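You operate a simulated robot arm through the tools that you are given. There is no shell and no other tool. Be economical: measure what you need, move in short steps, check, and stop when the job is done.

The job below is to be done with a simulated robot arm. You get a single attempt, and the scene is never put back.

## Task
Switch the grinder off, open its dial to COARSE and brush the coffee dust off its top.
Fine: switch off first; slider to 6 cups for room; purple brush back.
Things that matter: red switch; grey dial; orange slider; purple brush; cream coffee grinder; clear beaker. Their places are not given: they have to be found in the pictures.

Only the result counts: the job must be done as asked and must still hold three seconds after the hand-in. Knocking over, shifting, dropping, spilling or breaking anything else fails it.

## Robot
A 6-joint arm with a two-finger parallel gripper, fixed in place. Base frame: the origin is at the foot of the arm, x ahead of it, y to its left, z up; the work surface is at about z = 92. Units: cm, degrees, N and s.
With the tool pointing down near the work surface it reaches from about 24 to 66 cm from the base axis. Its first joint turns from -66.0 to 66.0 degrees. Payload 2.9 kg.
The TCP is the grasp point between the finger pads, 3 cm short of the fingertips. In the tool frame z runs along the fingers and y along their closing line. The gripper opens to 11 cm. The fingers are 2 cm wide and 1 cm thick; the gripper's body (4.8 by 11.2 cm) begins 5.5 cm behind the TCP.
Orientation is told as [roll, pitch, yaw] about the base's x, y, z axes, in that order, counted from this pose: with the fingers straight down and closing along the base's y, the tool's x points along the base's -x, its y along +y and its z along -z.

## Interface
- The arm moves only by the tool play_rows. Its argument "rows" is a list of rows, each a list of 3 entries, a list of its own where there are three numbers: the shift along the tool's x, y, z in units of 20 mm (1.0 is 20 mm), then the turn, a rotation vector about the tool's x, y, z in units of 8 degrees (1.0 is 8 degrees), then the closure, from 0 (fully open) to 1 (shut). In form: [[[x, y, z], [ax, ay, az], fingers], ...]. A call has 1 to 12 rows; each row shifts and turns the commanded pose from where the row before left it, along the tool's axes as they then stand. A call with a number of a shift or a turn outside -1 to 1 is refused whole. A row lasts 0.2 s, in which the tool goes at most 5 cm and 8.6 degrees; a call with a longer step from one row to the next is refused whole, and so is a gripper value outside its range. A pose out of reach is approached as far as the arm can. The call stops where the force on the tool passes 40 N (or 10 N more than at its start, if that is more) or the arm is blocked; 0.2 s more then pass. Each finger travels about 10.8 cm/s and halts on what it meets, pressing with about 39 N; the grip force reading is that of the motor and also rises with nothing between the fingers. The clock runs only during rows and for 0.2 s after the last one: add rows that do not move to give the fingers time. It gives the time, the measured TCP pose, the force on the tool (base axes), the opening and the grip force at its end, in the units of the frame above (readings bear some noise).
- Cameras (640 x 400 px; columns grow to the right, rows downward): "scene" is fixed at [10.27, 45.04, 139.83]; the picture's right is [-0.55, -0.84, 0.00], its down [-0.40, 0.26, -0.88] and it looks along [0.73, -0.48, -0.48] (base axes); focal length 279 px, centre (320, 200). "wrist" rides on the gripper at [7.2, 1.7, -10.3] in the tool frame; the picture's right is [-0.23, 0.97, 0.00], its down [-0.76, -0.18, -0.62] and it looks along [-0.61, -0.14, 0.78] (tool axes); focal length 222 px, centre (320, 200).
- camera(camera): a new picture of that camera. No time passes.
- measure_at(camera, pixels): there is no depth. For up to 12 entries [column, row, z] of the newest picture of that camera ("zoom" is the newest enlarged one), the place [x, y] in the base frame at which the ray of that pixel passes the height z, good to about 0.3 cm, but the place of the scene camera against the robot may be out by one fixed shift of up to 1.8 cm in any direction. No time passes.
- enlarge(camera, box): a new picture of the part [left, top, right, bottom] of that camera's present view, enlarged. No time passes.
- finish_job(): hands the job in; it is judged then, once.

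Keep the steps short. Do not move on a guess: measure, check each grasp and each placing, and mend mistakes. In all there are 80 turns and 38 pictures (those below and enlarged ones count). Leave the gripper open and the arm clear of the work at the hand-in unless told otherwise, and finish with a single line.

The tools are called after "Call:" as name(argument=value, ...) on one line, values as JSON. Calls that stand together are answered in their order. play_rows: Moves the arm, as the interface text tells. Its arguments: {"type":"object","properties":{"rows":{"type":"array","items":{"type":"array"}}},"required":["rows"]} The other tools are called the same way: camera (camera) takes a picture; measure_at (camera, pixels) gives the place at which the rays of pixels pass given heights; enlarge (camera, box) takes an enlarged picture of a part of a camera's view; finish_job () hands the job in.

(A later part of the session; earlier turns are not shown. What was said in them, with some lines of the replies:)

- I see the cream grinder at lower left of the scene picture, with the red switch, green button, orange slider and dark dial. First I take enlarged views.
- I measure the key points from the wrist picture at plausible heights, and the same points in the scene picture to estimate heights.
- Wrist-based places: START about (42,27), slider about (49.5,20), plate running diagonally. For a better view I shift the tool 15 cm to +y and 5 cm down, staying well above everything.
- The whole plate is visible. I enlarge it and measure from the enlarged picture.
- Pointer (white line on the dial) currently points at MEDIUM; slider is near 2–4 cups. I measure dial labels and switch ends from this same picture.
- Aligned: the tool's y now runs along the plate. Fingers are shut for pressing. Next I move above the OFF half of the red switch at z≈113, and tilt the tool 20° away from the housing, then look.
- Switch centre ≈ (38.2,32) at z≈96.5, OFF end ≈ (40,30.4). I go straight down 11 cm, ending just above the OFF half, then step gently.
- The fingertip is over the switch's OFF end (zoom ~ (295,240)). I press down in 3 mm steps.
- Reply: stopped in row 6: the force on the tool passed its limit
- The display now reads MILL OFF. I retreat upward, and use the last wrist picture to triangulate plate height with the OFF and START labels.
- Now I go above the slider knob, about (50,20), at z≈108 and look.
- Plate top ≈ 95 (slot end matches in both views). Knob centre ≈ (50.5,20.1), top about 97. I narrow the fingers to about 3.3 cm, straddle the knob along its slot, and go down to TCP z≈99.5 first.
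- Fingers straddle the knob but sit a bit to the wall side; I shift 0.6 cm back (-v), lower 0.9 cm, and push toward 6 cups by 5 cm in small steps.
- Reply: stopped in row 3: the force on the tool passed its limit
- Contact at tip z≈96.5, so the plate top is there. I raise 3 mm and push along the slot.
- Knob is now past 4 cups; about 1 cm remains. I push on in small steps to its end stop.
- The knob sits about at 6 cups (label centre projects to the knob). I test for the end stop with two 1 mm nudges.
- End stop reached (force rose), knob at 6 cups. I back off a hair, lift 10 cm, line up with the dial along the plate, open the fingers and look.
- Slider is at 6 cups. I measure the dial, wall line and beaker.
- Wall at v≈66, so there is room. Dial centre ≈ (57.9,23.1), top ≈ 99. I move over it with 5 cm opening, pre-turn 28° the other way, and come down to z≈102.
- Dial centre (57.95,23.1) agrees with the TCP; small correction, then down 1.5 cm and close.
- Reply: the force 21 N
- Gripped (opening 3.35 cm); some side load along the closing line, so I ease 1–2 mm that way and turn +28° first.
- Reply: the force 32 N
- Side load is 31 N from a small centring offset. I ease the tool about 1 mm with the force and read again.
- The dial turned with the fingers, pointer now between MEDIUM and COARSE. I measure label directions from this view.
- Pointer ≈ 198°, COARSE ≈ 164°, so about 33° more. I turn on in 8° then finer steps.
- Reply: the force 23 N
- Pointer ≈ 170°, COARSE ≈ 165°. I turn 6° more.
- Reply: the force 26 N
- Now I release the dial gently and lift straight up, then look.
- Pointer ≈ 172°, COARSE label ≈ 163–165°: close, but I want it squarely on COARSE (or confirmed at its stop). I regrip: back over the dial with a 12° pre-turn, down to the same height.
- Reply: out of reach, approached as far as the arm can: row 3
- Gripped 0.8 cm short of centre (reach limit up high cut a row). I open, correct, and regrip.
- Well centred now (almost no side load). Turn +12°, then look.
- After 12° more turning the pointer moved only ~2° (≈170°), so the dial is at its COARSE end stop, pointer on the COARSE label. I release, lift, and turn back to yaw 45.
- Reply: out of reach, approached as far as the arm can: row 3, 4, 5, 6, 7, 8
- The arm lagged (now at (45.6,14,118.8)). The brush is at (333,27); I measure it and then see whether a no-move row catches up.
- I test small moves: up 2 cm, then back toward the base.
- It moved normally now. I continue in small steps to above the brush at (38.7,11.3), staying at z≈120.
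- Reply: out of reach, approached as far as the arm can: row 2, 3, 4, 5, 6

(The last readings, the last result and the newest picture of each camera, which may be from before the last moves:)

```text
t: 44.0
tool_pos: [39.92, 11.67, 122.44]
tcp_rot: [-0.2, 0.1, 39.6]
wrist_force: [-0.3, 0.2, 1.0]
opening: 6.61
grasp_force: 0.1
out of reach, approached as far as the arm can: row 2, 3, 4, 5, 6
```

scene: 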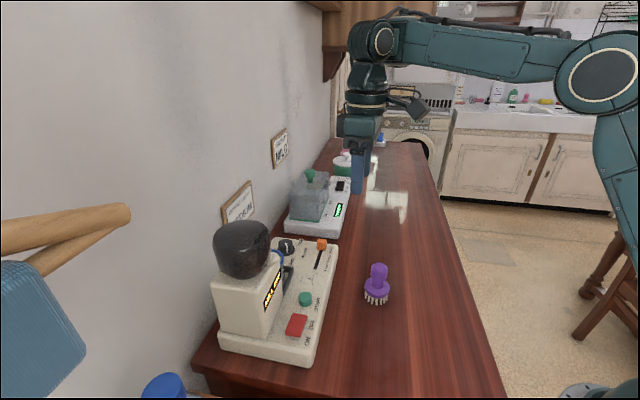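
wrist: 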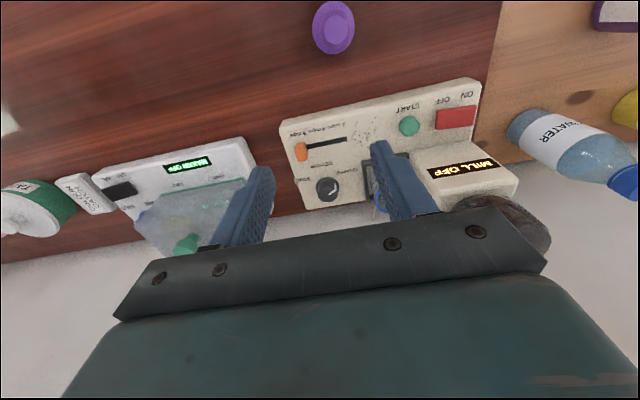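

Scene picture shows the elbow now hangs low (arm flipped to its other elbow branch when it was fully stretched at the dial), which limits pulling in. I need to stretch out again in free air (z≈118, over the dial area) and come back on the upper branch.

Call:
play_rows(rows=[[[-0.925, -0.317, 0.15], [0, 0, 0], 0.4], [[-0.925, -0.317, 0.15], [0, 0, 0], 0.4], [[-0.925, -0.317, 0.15], [0, 0, 0], 0.4], [[-0.925, -0.317, 0.15], [0, 0, 0], 0.4], [[-0.925, -0.317, 0.15], [0, 0, 0], 0.4], [[-0.925, -0.317, 0.15], [0, 0, 0], 0.4], [[-0.925, -0.317, 0.1], [0, 0, 0], 0.4], [[-0.925, -0.317, 0.1], [0, 0, 0], 0.4], [[-0.925, -0.317, 0.1], [0, 0, 0], 0.4], [[-0.925, -0.317, 0.1], [0, 0, 0], 0.4]])

```text
t: 46.2
tool_pos: [56.69, 17.81, 119.34]
tcp_rot: [-0.2, 0.1, 39.6]
wrist_force: [6.3, -1.6, -9.3]
opening: 6.6
grasp_force: 0.1
out of reach, approached as far as the arm can: row 10
```

Now fully stretched at r≈59. I push one more row outward, then come back in and see whether it can retract freely.

Call:
play_rows(rows=[[[-0.9, -0.3, 0], [0, 0, 0], 0.4], [[-0.9, -0.3, 0], [0, 0, 0], 0.4], [[0.9, 0.3, 0.1], [0, 0, 0], 0.4], [[0.9, 0.3, 0.1], [0, 0, 0], 0.4], [[0.9, 0.3, 0.1], [0, 0, 0], 0.4], [[0.9, 0.3, 0.1], [0, 0, 0], 0.4], [[0.9, 0.3, 0.1], [0, 0, 0], 0.4], [[0.9, 0.3, 0.1], [0, 0, 0], 0.4], [[0.9, 0.3, 0.1], [0, 0, 0], 0.4], [[0.9, 0.3, 0.1], [0, 0, 0], 0.4]])

```text
t: 48.4
tool_pos: [44.64, 13.33, 119.56]
tcp_rot: [-0.2, 0.0, 39.7]
wrist_force: [-0.1, -0.5, 0.8]
opening: 6.62
grasp_force: 0.1
out of reach, approached as far as the arm can: row 1, 2, 8, 9, 10
```

Still on the lower branch. I try again: stretch out past the limit, then come back inward-and-up, the mirror of the motion which caused the flip.

Call:
play_rows(rows=[[[-0.9, -0.3, 0], [0, 0, 0], 0.4], [[-0.9, -0.3, 0], [0, 0, 0], 0.4], [[-0.9, -0.3, 0], [0, 0, 0], 0.4], [[-0.9, -0.3, 0], [0, 0, 0], 0.4], [[-0.9, -0.3, 0], [0, 0, 0], 0.4], [[-0.9, -0.3, 0], [0, 0, 0], 0.4], [[-0.9, -0.3, 0], [0, 0, 0], 0.4], [[-0.9, -0.3, 0], [0, 0, 0], 0.4], [[0.77, 0.26, -0.6], [0, 0, 0.7], 0.4], [[0.77, 0.2, -0.6], [0, 0, 0.7], 0.4], [[0.77, 0.2, -0.6], [0, 0, 0], 0.4], [[0.77, 0.2, -0.6], [0, 0, 0], 0.4]])

Call:
play_rows(rows=[[[0.9, 0, 0.6], [0, 0, 0], 0.4], [[0.9, 0, 0.6], [0, 0, 0], 0.4], [[0.9, 0, 0.6], [0, 0, 0], 0.4], [[0.9, 0, 0.6], [0, 0, 0], 0.4]])

```text
t: 51.0
tool_pos: [50.62, 16.36, 123.63]
tcp_rot: [-0.3, -0.1, 28.3]
wrist_force: [-0.6, 0.0, 0.8]
opening: 6.64
grasp_force: 0.0
out of reach, approached as far as the arm can: row 7, 8
```

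```text
t: 52.0
tool_pos: [45.97, 13.51, 119.39]
tcp_rot: [-0.2, 0.0, 23.6]
wrist_force: [-4.3, 0.7, -0.4]
opening: 6.62
grasp_force: 0.0
out of reach, approached as far as the arm can: row 3
```

Something changed (row 4 accepted, yaw drifted). I wait and read.

Call:
play_rows(rows=[[[0, 0, 0], [0, 0, 0], 0.4], [[0, 0, 0], [0, 0, 0], 0.4]])

Call:
play_rows(rows=[[[0, 0, 0.5], [0, 0, 0], 0.4], [[0, 0, 0.5], [0, 0, 0], 0.4]])

```text
t: 52.6
tool_pos: [45.55, 13.59, 119.41]
tcp_rot: [-0.3, -0.2, 28.4]
wrist_force: [0.1, 0.6, 1.0]
opening: 6.61
grasp_force: 0.0
```

```text
t: 53.2
tool_pos: [46.07, 13.71, 118.45]
tcp_rot: [-0.2, 0.2, 28.3]
wrist_force: [0.3, 0.3, -0.3]
opening: 6.6
grasp_force: 0.1
out of reach, approached as far as the arm can: row 1, 2
```

Reasoning: moving up while nearly straight drives the elbow low, moving down drives it high. So I stretch out over the dial spot at z≈116, then go straight down 8 cm (tips stay ≥ 5 cm above the dial).

Call:
play_rows(rows=[[[-0.915, 0.13, 0.15], [0, 0, 0], 0.5], [[-0.915, 0.13, 0.15], [0, 0, 0], 0.5], [[-0.915, 0.13, 0.15], [0, 0, 0], 0.5], [[-0.915, 0.13, 0.15], [0, 0, 0], 0.5], [[-0.915, 0.13, 0.15], [0, 0, 0], 0.5], [[-0.915, 0.13, 0.15], [0, 0, 0], 0.5], [[-0.915, 0.13, 0.15], [0, 0, 0], 0.5], [[-0.915, 0.13, 0.15], [0, 0, 0], 0.5], [[0, 0, 1], [0, 0, 0], 0.5], [[0, 0, 1], [0, 0, 0], 0.5], [[0, 0, 1], [0, 0, 0], 0.5], [[0, 0, 1], [0, 0, 0], 0.5]])

```text
t: 55.8
tool_pos: [57.34, 21.88, 108.09]
tcp_rot: [-0.3, 0.0, 28.3]
wrist_force: [0.3, 0.6, -0.7]
opening: 5.49
grasp_force: 0.0
out of reach, approached as far as the arm can: row 8
```

Now I pull in horizontally to r≈50 at z≈108 to test.

Call:
play_rows(rows=[[[0.95, 0.12, 0], [0, 0, 0], 0.5], [[0.95, 0.12, 0], [0, 0, 0], 0.5], [[0.95, 0.12, 0], [0, 0, 0], 0.5], [[0.95, 0.12, 0], [0, 0, 0], 0.5], [[0.95, 0.12, 0], [0, 0, 0], 0.5], [[0.95, 0.12, 0], [0, 0, 0], 0.5]])

```text
t: 57.2
tool_pos: [51.31, 19.46, 111.81]
tcp_rot: [-0.2, 0.0, 28.3]
wrist_force: [0.1, 0.5, -0.1]
opening: 5.5
grasp_force: 0.1
out of reach, approached as far as the arm can: row 3, 4, 5, 6
```

Still low. I'll repeat, but this time slide down along the very edge of reach (out + down, staying fully stretched) from z≈121 to ≈111.

Call:
play_rows(rows=[[[-0.3, 0, -0.95], [0, 0, 0], 0.5], [[-0.3, 0, -0.95], [0, 0, 0], 0.5], [[-0.3, 0, -0.95], [0, 0, 0], 0.5], [[-0.3, 0, -0.95], [0, 0, 0], 0.5], [[-0.5, 0, -0.95], [0, 0, 0], 0.5], [[-0.9, -0.1, 0], [0, 0, 0], 0.5], [[-0.9, -0.1, 0], [0, 0, 0], 0.5], [[-0.8, -0.1, 1], [0, 0, 0], 0.5], [[-0.8, -0.1, 1], [0, 0, 0], 0.5], [[-0.7, -0.1, 1], [0, 0, 0], 0.5], [[-0.6, -0.1, 1], [0, 0, 0], 0.5], [[0, 0, 0.6], [0, 0, 0], 0.5]])

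```text
t: 58.6
tool_pos: [54.96, 21.4, 120.53]
tcp_rot: [-0.4, -0.6, 28.3]
wrist_force: [12.9, 4.2, -19.3]
opening: 5.51
grasp_force: 0.2
out of reach, approached as far as the arm can: row 6
stopped in row 6: the force on the tool passed its limit (the readings are from after the stop); the commanded pose is now the measured one
```

It stopped at the edge of reach from dynamic load; commanded pose is now the measured one. I continue sliding down along the edge.

Call:
play_rows(rows=[[[0, 0, 0], [0, 0, 0], 0.5], [[-0.7, -0.08, 1], [0, 0, 0], 0.5], [[-0.7, -0.08, 1], [0, 0, 0], 0.5], [[-0.6, -0.07, 1], [0, 0, 0], 0.5], [[-0.6, -0.07, 1], [0, 0, 0], 0.5], [[0, 0, 0.6], [0, 0, 0], 0.5], [[0.4, 0, 0.5], [0, 0, 0], 0.5]])

```text
t: 60.2
tool_pos: [57.53, 22.4, 110.89]
tcp_rot: [-0.2, -0.3, 28.3]
wrist_force: [0.7, -0.7, -0.5]
opening: 5.52
grasp_force: 0.0
out of reach, approached as far as the arm can: row 3, 5, 6
```

Now I test pulling in horizontally again.

Call:
play_rows(rows=[[[0.9, 0.1, 0], [0, 0, 0], 0.5], [[0.9, 0.1, 0], [0, 0, 0], 0.5], [[0.9, 0.1, 0], [0, 0, 0], 0.5], [[0.9, 0.1, 0], [0, 0, 0], 0.5], [[0.9, 0.1, 0], [0, 0, 0], 0.5], [[0.9, 0.1, 0], [0, 0, 0], 0.5]])

```text
t: 61.6
tool_pos: [50.51, 19.51, 112.98]
tcp_rot: [-0.3, -0.2, 28.3]
wrist_force: [0.4, 0.4, 0.0]
opening: 5.49
grasp_force: 0.1
out of reach, approached as far as the arm can: row 1, 4, 5, 6
```

The low branch has a real limit, but once (turn with the yaw drift) the controller briefly found the upper branch when commanded in-and-down. I go to that spot (z≈119, free air) and repeat in-down attempts alternated with out-up rows so nothing can drift low.

Call:
play_rows(rows=[[[0.81, -0.2, -0.81], [0, 0, 0], 0.5], [[0.81, -0.2, -0.81], [0, 0, 0], 0.5], [[0.81, -0.2, -0.81], [0, 0, 0], 0.5], [[0.81, -0.2, -0.81], [0, 0, 0], 0.5], [[1, 0, 0.9], [0, 0, 0], 0.5], [[1, 0, 0.9], [0, 0, 0], 0.5], [[-0.5, 0, -0.6], [0, 0, 0], 0.5], [[1, 0, 0.9], [0, 0, 0], 0.5], [[1, 0, 0.9], [0, 0, 0], 0.5], [[-0.5, 0, -0.6], [0, 0, 0], 0.5], [[1, 0, 0.9], [0, 0, 0], 0.5], [[1, 0, 0.9], [0, 0, 0], 0.5]])

```text
t: 64.2
tool_pos: [42.59, 13.55, 120.63]
tcp_rot: [2.1, 0.4, 28.4]
wrist_force: [0.8, -0.4, 0.0]
opening: 5.48
grasp_force: 0.2
out of reach, approached as far as the arm can: row 5, 6, 7, 8, 9, 11, 12
```

I move to a free stretch of counter to the right (angle −5°, r≈57, z≈119); there, descending near full stretch, the low branch becomes infeasible and the arm should take the upper one with only a small swing in empty space.

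Call:
play_rows(rows=[[[-0.163, -0.963, 0.06], [0, 0, 0], 0.5], [[-0.163, -0.963, 0.06], [0, 0, 0], 0.5], [[-0.163, -0.963, 0.06], [0, 0, 0], 0.5], [[-0.163, -0.963, 0.06], [0, 0, 0], 0.5], [[-0.163, -0.963, 0.06], [0, 0, 0], 0.5], [[-0.163, -0.963, 0.06], [0, 0, 0], 0.5], [[-0.163, -0.963, 0.06], [0, 0, 0], 0.5], [[-0.163, -0.963, 0.06], [0, 0, 0], 0.5], [[-0.163, -0.963, 0.06], [0, 0, 0], 0.5], [[-0.163, -0.963, 0.06], [0, 0, 0], 0.5], [[-0.163, -0.963, 0.06], [0, 0, 0], 0.5], [[-0.163, -0.963, 0.06], [0, 0, 0], 0.5]])

Call:
camera(camera="scene")

```text
t: 66.8
tool_pos: [56.95, -6.75, 119.44]
tcp_rot: [-0.3, -0.2, 28.5]
wrist_force: [0.1, 0.0, -0.6]
opening: 5.49
grasp_force: 0.1
out of reach, approached as far as the arm can: row 1
```

```text
4 pictures are left
```

scene: 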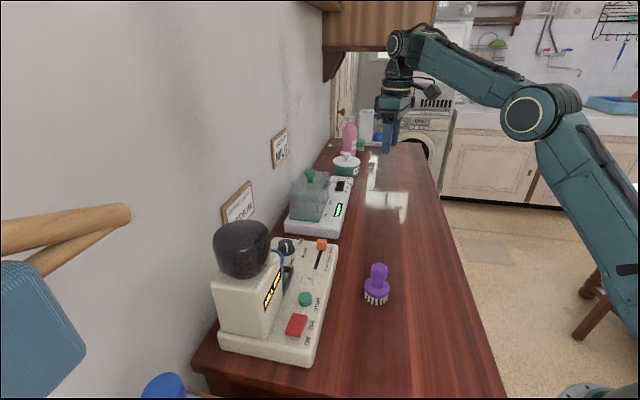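

The picture actually shows the elbow up, so the limit is elsewhere (a wrist joint). Here all is free: I test aligning yaw with the arm (−6°) and then pulling in at lower height.

Call:
play_rows(rows=[[[0, 0, 0], [0, 0, 0.87], 0.5], [[0, 0, 0], [0, 0, 0.87], 0.5], [[0, 0, 0], [0, 0, 0.87], 0.5], [[0, 0, 0], [0, 0, 0.87], 0.5], [[0, 0, 0], [0, 0, 0.87], 0.5], [[0, 0, 0.9], [0, 0, 0], 0.5], [[0, 0, 0.9], [0, 0, 0], 0.5], [[0.95, 0, 0], [0, 0, 0], 0.5], [[0.95, 0, 0], [0, 0, 0], 0.5], [[0.95, 0, 0], [0, 0, 0], 0.5], [[0.95, 0, 0], [0, 0, 0], 0.5], [[0.95, 0, 0], [0, 0, 0], 0.5]])

```text
t: 69.4
tool_pos: [47.77, -5.47, 115.73]
tcp_rot: [0.0, -0.5, -6.5]
wrist_force: [0.0, -0.5, -0.6]
opening: 5.48
grasp_force: 0.0
```

No limit now: keeping yaw close to the arm's own angle is the key. I move above the brush (38.7,11.3) with yaw turned to 16°, z≈116.

Call:
play_rows(rows=[[[0.636, 0.91, 0], [0, 0, 0], 0.4], [[0.636, 0.91, 0], [0, 0, 0], 0.4], [[0.636, 0.91, 0], [0, 0, 0], 0.4], [[0.636, 0.91, 0], [0, 0, 0], 0.4], [[0.636, 0.91, 0], [0, 0, 0], 0.4], [[0.636, 0.91, 0], [0, 0, 0], 0.4], [[0, 0, 0], [0, 0, -0.94], 0.4], [[0, 0, 0], [0, 0, -0.94], 0.4], [[0, 0, 0], [0, 0, -0.94], 0.4], [[0.204, 0.93, 0], [0, 0, 0], 0.4], [[0.204, 0.93, 0], [0, 0, 0], 0.4], [[0.204, 0.93, 0], [0, 0, 0], 0.4]])

```text
t: 72.0
tool_pos: [38.58, 11.11, 115.7]
tcp_rot: [-0.3, -0.5, 16.0]
wrist_force: [0.6, 0.1, -0.6]
opening: 6.6
grasp_force: 0.1
```

Right over the brush. From the scene picture its top is at z≈102.6. I descend to TCP z≈100.4 with 6.6 cm opening.

Call:
play_rows(rows=[[[0.05, 0.05, 0.95], [0, 0, 0], 0.4], [[0, 0, 0.95], [0, 0, 0], 0.4], [[0, 0, 0.95], [0, 0, 0], 0.4], [[0, 0, 0.95], [0, 0, 0], 0.4], [[0, 0, 0.95], [0, 0, 0], 0.4], [[0, 0, 0.95], [0, 0, 0], 0.4], [[0, 0, 0.95], [0, 0, 0], 0.4], [[0, 0, 0.95], [0, 0, 0], 0.4]])

Call:
enlarge(camera="wrist", box=[220, 60, 420, 200])

```text
t: 73.8
tool_pos: [38.58, 11.22, 100.46]
tcp_rot: [-0.3, -0.4, 16.1]
wrist_force: [-0.7, 0.0, 1.3]
opening: 6.61
grasp_force: 0.0
```

```text
2.86 times, centred on (320, 130) of wrist
```

zoom: 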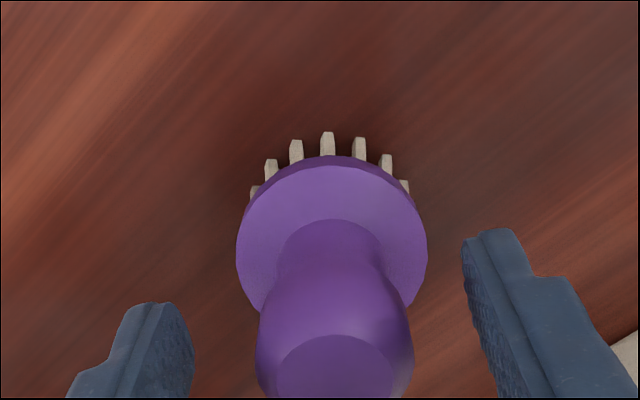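

Call:
measure_at(camera="zoom", pixels=[[332, 240, 96], [332, 370, 102.5], [332, 155, 95]])

Call:
play_rows(rows=[[[0, 0, 0], [0, 0, 0], 0.55], [[0, 0, 0], [0, 0, 0], 0.65], [[0, 0, 0], [0, 0, 0], 0.75], [[0, 0, 0], [0, 0, 0], 0.85], [[0, 0, 0], [0, 0, 0], 0.95], [[0, 0, 0], [0, 0, 0], 0.95]])

```text
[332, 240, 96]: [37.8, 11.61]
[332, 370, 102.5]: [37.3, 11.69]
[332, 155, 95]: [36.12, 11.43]
```

```text
t: 75.2
tool_pos: [38.73, 11.28, 100.51]
tcp_rot: [-0.2, -0.4, 16.1]
wrist_force: [-0.6, 0.3, 0.5]
opening: 3.3
grasp_force: 38.9
```

Gripped at 3.3 cm, but the brush axis is near (37.7,11.6), about 0.8 cm nearer the base than the pads' middle. I reopen, shift 0.8 cm, and regrip.

Call:
play_rows(rows=[[[0, 0, 0], [0, 0, 0], 0.6], [[0, 0, 0], [0, 0, 0], 0.5], [[0.2, 0.05, 0], [0, 0, 0], 0.5], [[0.2, 0.05, 0], [0, 0, 0], 0.5], [[0, 0, 0], [0, 0, 0], 0.6], [[0, 0, 0], [0, 0, 0], 0.7], [[0, 0, 0], [0, 0, 0], 0.8], [[0, 0, 0], [0, 0, 0], 0.95], [[0, 0, 0], [0, 0, 0], 0.95]])

```text
t: 77.2
tool_pos: [37.76, 11.14, 100.58]
tcp_rot: [-0.2, -0.5, 16.2]
wrist_force: [-0.5, 0.6, 1.5]
opening: 3.15
grasp_force: 39.9
```

Good grip (3.15 cm). Pick pose noted: (37.76, 11.14, 100.58). I lift 13 cm and turn to yaw 45.

Call:
play_rows(rows=[[[0, 0, -0.5], [0, 0, 0], 0.95], [[0, 0, -0.9], [0, 0, 0], 0.95], [[0, 0, -0.9], [0, 0, 0], 0.95], [[0, 0, -0.9], [0, 0, 0], 0.95], [[0, 0, -0.9], [0, 0, 0], 0.95], [[0, 0, -0.9], [0, 0, 0], 0.95], [[0, 0, -0.9], [0, 0, 0], 0.95], [[0, 0, -0.6], [0, 0, 0], 0.95], [[0, 0, 0], [0, 0, -0.9], 0.95], [[0, 0, 0], [0, 0, -0.9], 0.95], [[0, 0, 0], [0, 0, -0.9], 0.95], [[0, 0, 0], [0, 0, -0.9], 0.95]])

```text
t: 79.8
tool_pos: [37.72, 11.23, 113.51]
tcp_rot: [-0.3, -0.2, 45.0]
wrist_force: [1.1, 0.5, -0.8]
opening: 3.13
grasp_force: 39.2
```

Now over the dust: to (u 16.8, v 50.4) ≈ (47.5,23.8), still high.

Call:
play_rows(rows=[[[-0.878, 0.107, 0], [0, 0, 0], 0.95], [[-0.878, 0.107, 0], [0, 0, 0], 0.95], [[-0.878, 0.107, 0], [0, 0, 0], 0.95], [[-0.878, 0.107, 0], [0, 0, 0], 0.95], [[-0.878, 0.107, 0], [0, 0, 0], 0.95], [[-0.878, 0.107, 0], [0, 0, 0], 0.95], [[-0.878, 0.107, 0], [0, 0, 0], 0.95], [[-0.878, 0.107, 0], [0, 0, 0], 0.95], [[-0.878, 0.107, 0], [0, 0, 0], 0.95]])

Call:
enlarge(camera="scene", box=[230, 190, 370, 330])

```text
t: 81.8
tool_pos: [47.7, 23.73, 113.5]
tcp_rot: [-0.2, -0.3, 44.9]
wrist_force: [-0.3, -0.3, -0.8]
opening: 3.11
grasp_force: 38.8
```

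```text
2.86 times, centred on (300, 260) of scene
```

zoom: 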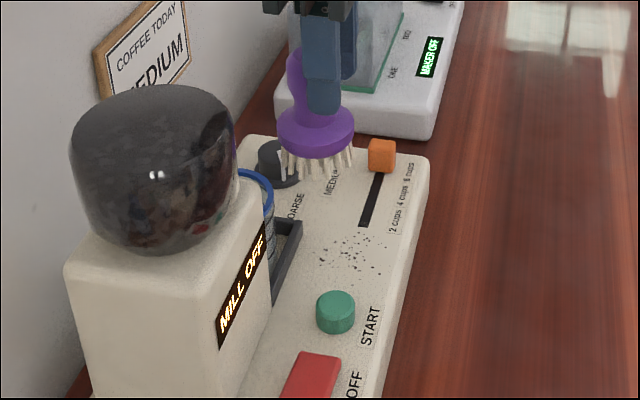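

Brush held upright above the dust. I descend to just above the plate and then in 1.5 mm steps until light contact.

Call:
play_rows(rows=[[[0, 0, 0.95], [0, 0, 0], 0.95], [[0, 0, 0.95], [0, 0, 0], 0.95], [[0, 0, 0.95], [0, 0, 0], 0.95], [[0, 0, 0.9], [0, 0, 0], 0.95], [[0, 0, 0.075], [0, 0, 0], 0.95], [[0, 0, 0.075], [0, 0, 0], 0.95], [[0, 0, 0.075], [0, 0, 0], 0.95], [[0, 0, 0.075], [0, 0, 0], 0.95], [[0, 0, 0.075], [0, 0, 0], 0.95], [[0, 0, 0.075], [0, 0, 0], 0.95]])

```text
t: 84.0
tool_pos: [47.6, 23.74, 105.57]
tcp_rot: [-0.4, -0.6, 44.8]
wrist_force: [-5.4, -10.5, 34.9]
opening: 3.02
grasp_force: 39.1
```

Contact at z≈105.6 (35 N). I ease up 3 mm and sweep toward the counter's front, 7.6 cm, then lift.

Call:
play_rows(rows=[[[0, 0, -0.15], [0, 0, 0], 0.95], [[0.475, 0, 0], [0, 0, 0], 0.95], [[0.475, 0, 0], [0, 0, 0], 0.95], [[0.475, 0, 0], [0, 0, 0], 0.95], [[0.475, 0, 0], [0, 0, 0], 0.95], [[0.475, 0, 0], [0, 0, 0], 0.95], [[0.475, 0, 0], [0, 0, 0], 0.95], [[0.475, 0, 0], [0, 0, 0], 0.95], [[0.475, 0, 0], [0, 0, 0], 0.95], [[0, 0, -0.8], [0, 0, 0], 0.95]])

Call:
enlarge(camera="scene", box=[250, 220, 370, 340])

```text
t: 86.2
tool_pos: [42.12, 18.35, 107.01]
tcp_rot: [-0.3, -0.2, 44.9]
wrist_force: [-0.4, 0.9, -0.6]
opening: 2.91
grasp_force: 39.1
```

```text
3.33 times, centred on (310, 280) of scene
```

zoom: 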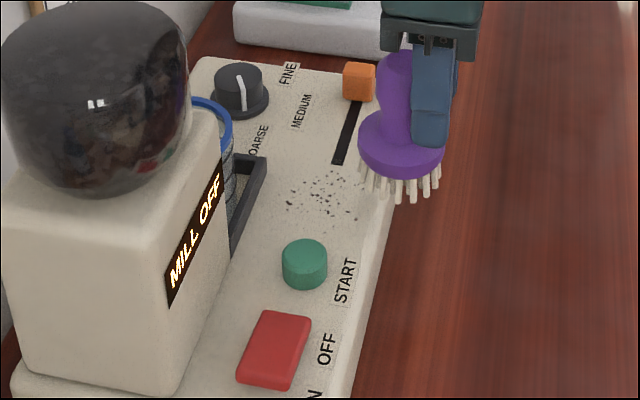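

Dust still visible near zoom (325,200). I measure it against START in the same picture, to place the lane properly.

Call:
measure_at(camera="zoom", pixels=[[304, 252, 98], [325, 172, 96.5], [325, 235, 96.5], [288, 205, 96.5], [365, 215, 96.5], [325, 200, 96.5], [340, 160, 96.5], [247, 160, 97.5], [388, 215, 96.5], [400, 195, 97.5]])

```text
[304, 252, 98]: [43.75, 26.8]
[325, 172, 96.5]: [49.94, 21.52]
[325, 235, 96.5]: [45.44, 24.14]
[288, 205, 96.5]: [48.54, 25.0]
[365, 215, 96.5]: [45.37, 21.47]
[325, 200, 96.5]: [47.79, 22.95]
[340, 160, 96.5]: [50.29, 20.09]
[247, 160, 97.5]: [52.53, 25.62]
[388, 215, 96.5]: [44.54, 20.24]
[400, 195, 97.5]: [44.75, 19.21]
```

The lane was right over the dust (centre u≈16.3, v≈49.3) but the contact was evidently too light. I go back, and press down again measuring the force.

Call:
play_rows(rows=[[[-0.95, -0.05, 0], [0, 0, 0], 0.95], [[-0.95, -0.05, 0], [0, 0, 0], 0.95], [[-0.95, -0.05, 0], [0, 0, 0], 0.95], [[-0.95, -0.05, 0], [0, 0, 0], 0.95], [[0, 0, 0.5], [0, 0, 0], 0.95], [[0, 0, 0.25], [0, 0, 0], 0.95], [[0, 0, 0.1], [0, 0, 0], 0.95], [[0, 0, 0.1], [0, 0, 0], 0.95], [[0, 0, 0], [0, 0, 0], 0.95]])

```text
t: 88.2
tool_pos: [47.84, 23.39, 105.29]
tcp_rot: [-0.4, -0.5, 44.8]
wrist_force: [-4.5, -4.3, 22.6]
opening: 2.91
grasp_force: 39.3
```

22.6 N contact. I scrub: out 4 cm, back 4 cm with a lane shift, then out again, staying on the plate.

Call:
play_rows(rows=[[[0.5, 0, 0], [0, 0, 0], 0.95], [[0.5, 0, 0], [0, 0, 0], 0.95], [[0.5, 0, 0], [0, 0, 0], 0.95], [[0.5, 0, 0], [0, 0, 0], 0.95], [[-0.5, 0.15, 0], [0, 0, 0], 0.95], [[-0.5, 0.15, 0], [0, 0, 0], 0.95], [[-0.5, 0.15, 0], [0, 0, 0], 0.95], [[-0.5, 0.2, 0], [0, 0, 0], 0.95], [[0.5, 0, 0], [0, 0, 0], 0.95], [[0.5, 0, 0], [0, 0, 0], 0.95], [[0.5, 0, 0], [0, 0, 0], 0.95], [[0.5, 0, 0], [0, 0, 0], 0.95]])

```text
t: 90.8
tool_pos: [44.12, 21.57, 105.1]
tcp_rot: [-0.3, -0.3, 44.9]
wrist_force: [-0.4, -0.1, -0.6]
opening: 0.55
grasp_force: 0.0
```

The gripper closed to 0.55 cm with no force: the brush has slipped out. I lift straight up clear before looking with the last picture.

Call:
play_rows(rows=[[[0, 0, -0.5], [0, 0, 0], 0.95], [[0, 0, -1], [0, 0, 0], 0.95], [[0, 0, -1], [0, 0, 0], 0.95], [[0, 0, -1], [0, 0, 0], 0.95], [[0, 0, -1], [0, 0, 0], 0.95], [[0, 0, -1], [0, 0, 0], 0.95]])

Call:
enlarge(camera="scene", box=[230, 210, 390, 370])

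```text
t: 92.2
tool_pos: [43.93, 21.52, 115.99]
tcp_rot: [-0.4, -0.2, 45.0]
wrist_force: [-0.3, 0.8, -0.3]
opening: 0.56
grasp_force: 0.1
```

```text
2.50 times, centred on (310, 290) of scene
```

zoom: 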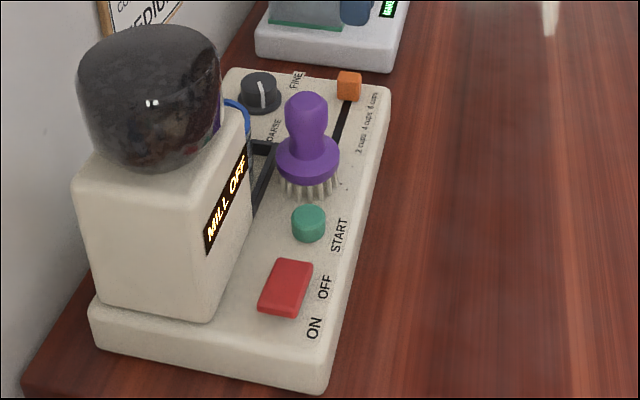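

Lucky: the brush stands upright on the plate over the dust area, nothing touched. I measure it, with START as reference for the scene shift.

Call:
measure_at(camera="zoom", pixels=[[309, 216, 98], [310, 188, 96.5], [308, 155, 100.5], [307, 97, 107], [306, 105, 106], [347, 78, 98], [340, 140, 96.5]])

```text
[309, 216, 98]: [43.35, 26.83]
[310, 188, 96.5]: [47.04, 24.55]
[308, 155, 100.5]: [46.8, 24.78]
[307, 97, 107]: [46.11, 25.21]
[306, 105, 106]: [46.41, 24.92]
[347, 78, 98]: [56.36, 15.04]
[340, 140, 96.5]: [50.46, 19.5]
```

Brush ≈ (45.4,25.05) after shift correction. I open, go over it, descend so the tips reach the neck just above its disc (TCP 104.5), and close.

Call:
play_rows(rows=[[[-0.885, 0.365, 0], [0, 0, 0], 0.4], [[-0.885, 0.365, 0], [0, 0, 0], 0.4], [[0, 0, 0.958], [0, 0, 0], 0.4], [[0, 0, 0.958], [0, 0, 0], 0.4], [[0, 0, 0.958], [0, 0, 0], 0.4], [[0, 0, 0.958], [0, 0, 0], 0.4], [[0, 0, 0.958], [0, 0, 0], 0.4], [[0, 0, 0.958], [0, 0, 0], 0.4], [[0, 0, 0], [0, 0, 0], 0.6], [[0, 0, 0], [0, 0, 0], 0.75], [[0, 0, 0], [0, 0, 0], 0.95], [[0, 0, 0], [0, 0, 0], 0.95]])

```text
t: 94.8
tool_pos: [45.45, 25.16, 104.57]
tcp_rot: [-0.3, -0.2, 44.9]
wrist_force: [0.4, 0.0, 0.4]
opening: 3.29
grasp_force: 38.8
```

Firm grip at 3.29 cm. I press lightly (2.5 mm), sweep the first lane out toward the front, lift back to a second lane 2.4 cm further along, and sweep that out too.

Call:
play_rows(rows=[[[0, 0, 0.13], [0, 0, 0], 0.97], [[0.6, 0, 0], [0, 0, 0], 0.97], [[0.6, 0, 0], [0, 0, 0], 0.97], [[0.7, 0, 0], [0, 0, 0], 0.97], [[0.8, 0, 0], [0, 0, 0], 0.97], [[0.7, 0, -0.4], [0, 0, 0], 0.97], [[-1, -0.4, -0.1], [0, 0, 0], 0.97], [[-1, -0.4, 0], [0, 0, 0], 0.97], [[-1, -0.4, 0], [0, 0, 0], 0.97], [[-0.4, 0, 0.25], [0, 0, 0], 0.97], [[0, 0, 0.25], [0, 0, 0], 0.97], [[0, 0, 0], [0, 0, 0], 0.97]])

```text
t: 97.4
tool_pos: [47.48, 23.54, 104.6]
tcp_rot: [-0.4, -0.5, 44.9]
wrist_force: [-5.0, -0.2, 24.7]
opening: 3.29
grasp_force: 39.1
```

Grip steady, contact 25 N. Sweep the second lane out, lift, and return to a middle lane.

Call:
play_rows(rows=[[[0.6, 0, 0], [0, 0, 0], 0.97], [[0.6, 0, 0], [0, 0, 0], 0.97], [[0.6, 0, 0], [0, 0, 0], 0.97], [[0.6, 0, 0], [0, 0, 0], 0.97], [[0.6, 0, 0], [0, 0, 0], 0.97], [[0.6, 0, 0], [0, 0, 0], 0.97], [[0, 0, -0.5], [0, 0, 0], 0.97], [[-1, 0.17, 0], [0, 0, 0], 0.97], [[-1, 0.17, 0], [0, 0, 0], 0.97], [[-1, 0.17, 0], [0, 0, 0], 0.97], [[-0.7, 0.17, 0.1], [0, 0, 0], 0.97], [[0, 0, 0.4], [0, 0, 0], 0.97]])

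```text
t: 100.0
tool_pos: [46.47, 24.6, 104.56]
tcp_rot: [-0.4, -0.3, 44.9]
wrist_force: [-3.3, -0.4, 10.7]
opening: 3.29
grasp_force: 39.6
```

Middle lane sweep out, then lift clear.

Call:
play_rows(rows=[[[0.6, 0, 0.06], [0, 0, 0], 0.97], [[0.6, 0, 0], [0, 0, 0], 0.97], [[0.6, 0, 0], [0, 0, 0], 0.97], [[0.6, 0, 0], [0, 0, 0], 0.97], [[0.6, 0, 0], [0, 0, 0], 0.97], [[0.6, 0, 0], [0, 0, 0], 0.97], [[0.2, 0, -0.5], [0, 0, 0], 0.97], [[0, 0, -1], [0, 0, 0], 0.97], [[0, 0, -1], [0, 0, 0], 0.97]])

```text
t: 102.0
tool_pos: [41.19, 19.08, 109.26]
tcp_rot: [-0.3, -0.2, 44.9]
wrist_force: [0.1, -0.4, -1.0]
opening: 3.26
grasp_force: 38.5
```

I carry the brush back to its spot (37.8,11.3) and lower to just touching the counter.

Call:
play_rows(rows=[[[0.99, -0.39, 0], [0, 0, 0], 0.97], [[0.99, -0.39, 0], [0, 0, 0], 0.97], [[0.99, -0.39, 0], [0, 0, 0], 0.97], [[0.98, -0.38, 0], [0, 0, 0], 0.97], [[0, 0, 1], [0, 0, 0], 0.97], [[0, 0, 1], [0, 0, 0], 0.97], [[0, 0, 1], [0, 0, 0], 0.97], [[0, 0, 1], [0, 0, 0], 0.97], [[0, 0, 0.35], [0, 0, 0], 0.97], [[0, 0, 0.12], [0, 0, 0], 0.97], [[0, 0, 0.05], [0, 0, 0], 0.97], [[0, 0, 0], [0, 0, 0], 0.97]])

```text
t: 104.6
tool_pos: [37.57, 11.47, 100.24]
tcp_rot: [-0.4, -0.2, 44.9]
wrist_force: [0.8, 0.8, -0.7]
opening: 3.27
grasp_force: 38.9
```

Nearly touching. I lower 3 mm more and read the contact.

Call:
play_rows(rows=[[[0, 0, 0.05], [0, 0, 0], 0.97], [[0, 0, 0.05], [0, 0, 0], 0.97], [[0, 0, 0.05], [0, 0, 0], 0.97], [[0, 0, 0], [0, 0, 0], 0.97]])

```text
t: 105.6
tool_pos: [37.76, 11.34, 99.99]
tcp_rot: [-0.3, -0.3, 45.0]
wrist_force: [-4.1, -0.3, 11.1]
opening: 3.27
grasp_force: 38.8
```

Contact with the counter (11 N). I release, open wide, lift straight up and move clear.

Call:
play_rows(rows=[[[0, 0, -0.05], [0, 0, 0], 0.68], [[0, 0, 0], [0, 0, 0], 0.55], [[0, 0, 0], [0, 0, 0], 0.4], [[0, 0, 0], [0, 0, 0], 0.4], [[0, 0, -0.5], [0, 0, 0], 0.4], [[0, 0, -1], [0, 0, 0], 0.4], [[0, 0, -1], [0, 0, 0], 0.4], [[0, 0, -1], [0, 0, 0], 0.3], [[0, 0, -1], [0, 0, 0], 0.2], [[0, 0, -1], [0, 0, 0], 0], [[0, 0, -1], [0, 0, 0], 0], [[0, 0, -1], [0, 0, 0], 0]])

Call:
camera(camera="scene")

```text
t: 108.2
tool_pos: [37.77, 11.61, 114.99]
tcp_rot: [-0.3, -0.3, 44.8]
wrist_force: [0.0, 0.4, 0.3]
opening: 11.0
grasp_force: 0.0
```

```text
refused: no pictures are left
```

The brush is released on its spot, and the gripper is open and 12 cm clear above it. No pictures remain, so I hand in.

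Call:
finish_job()

```text
The job is handed in.
```

Handed in: the display read MILL OFF, the slider is at its 6-cups stop, the dial is at its COARSE stop and the brush is back near its spot, but I had no picture left to confirm the last strokes cleared all the dust or that the brush stands upright, and it slipped from the gripper once mid-scrub, landing upright on the grinder.
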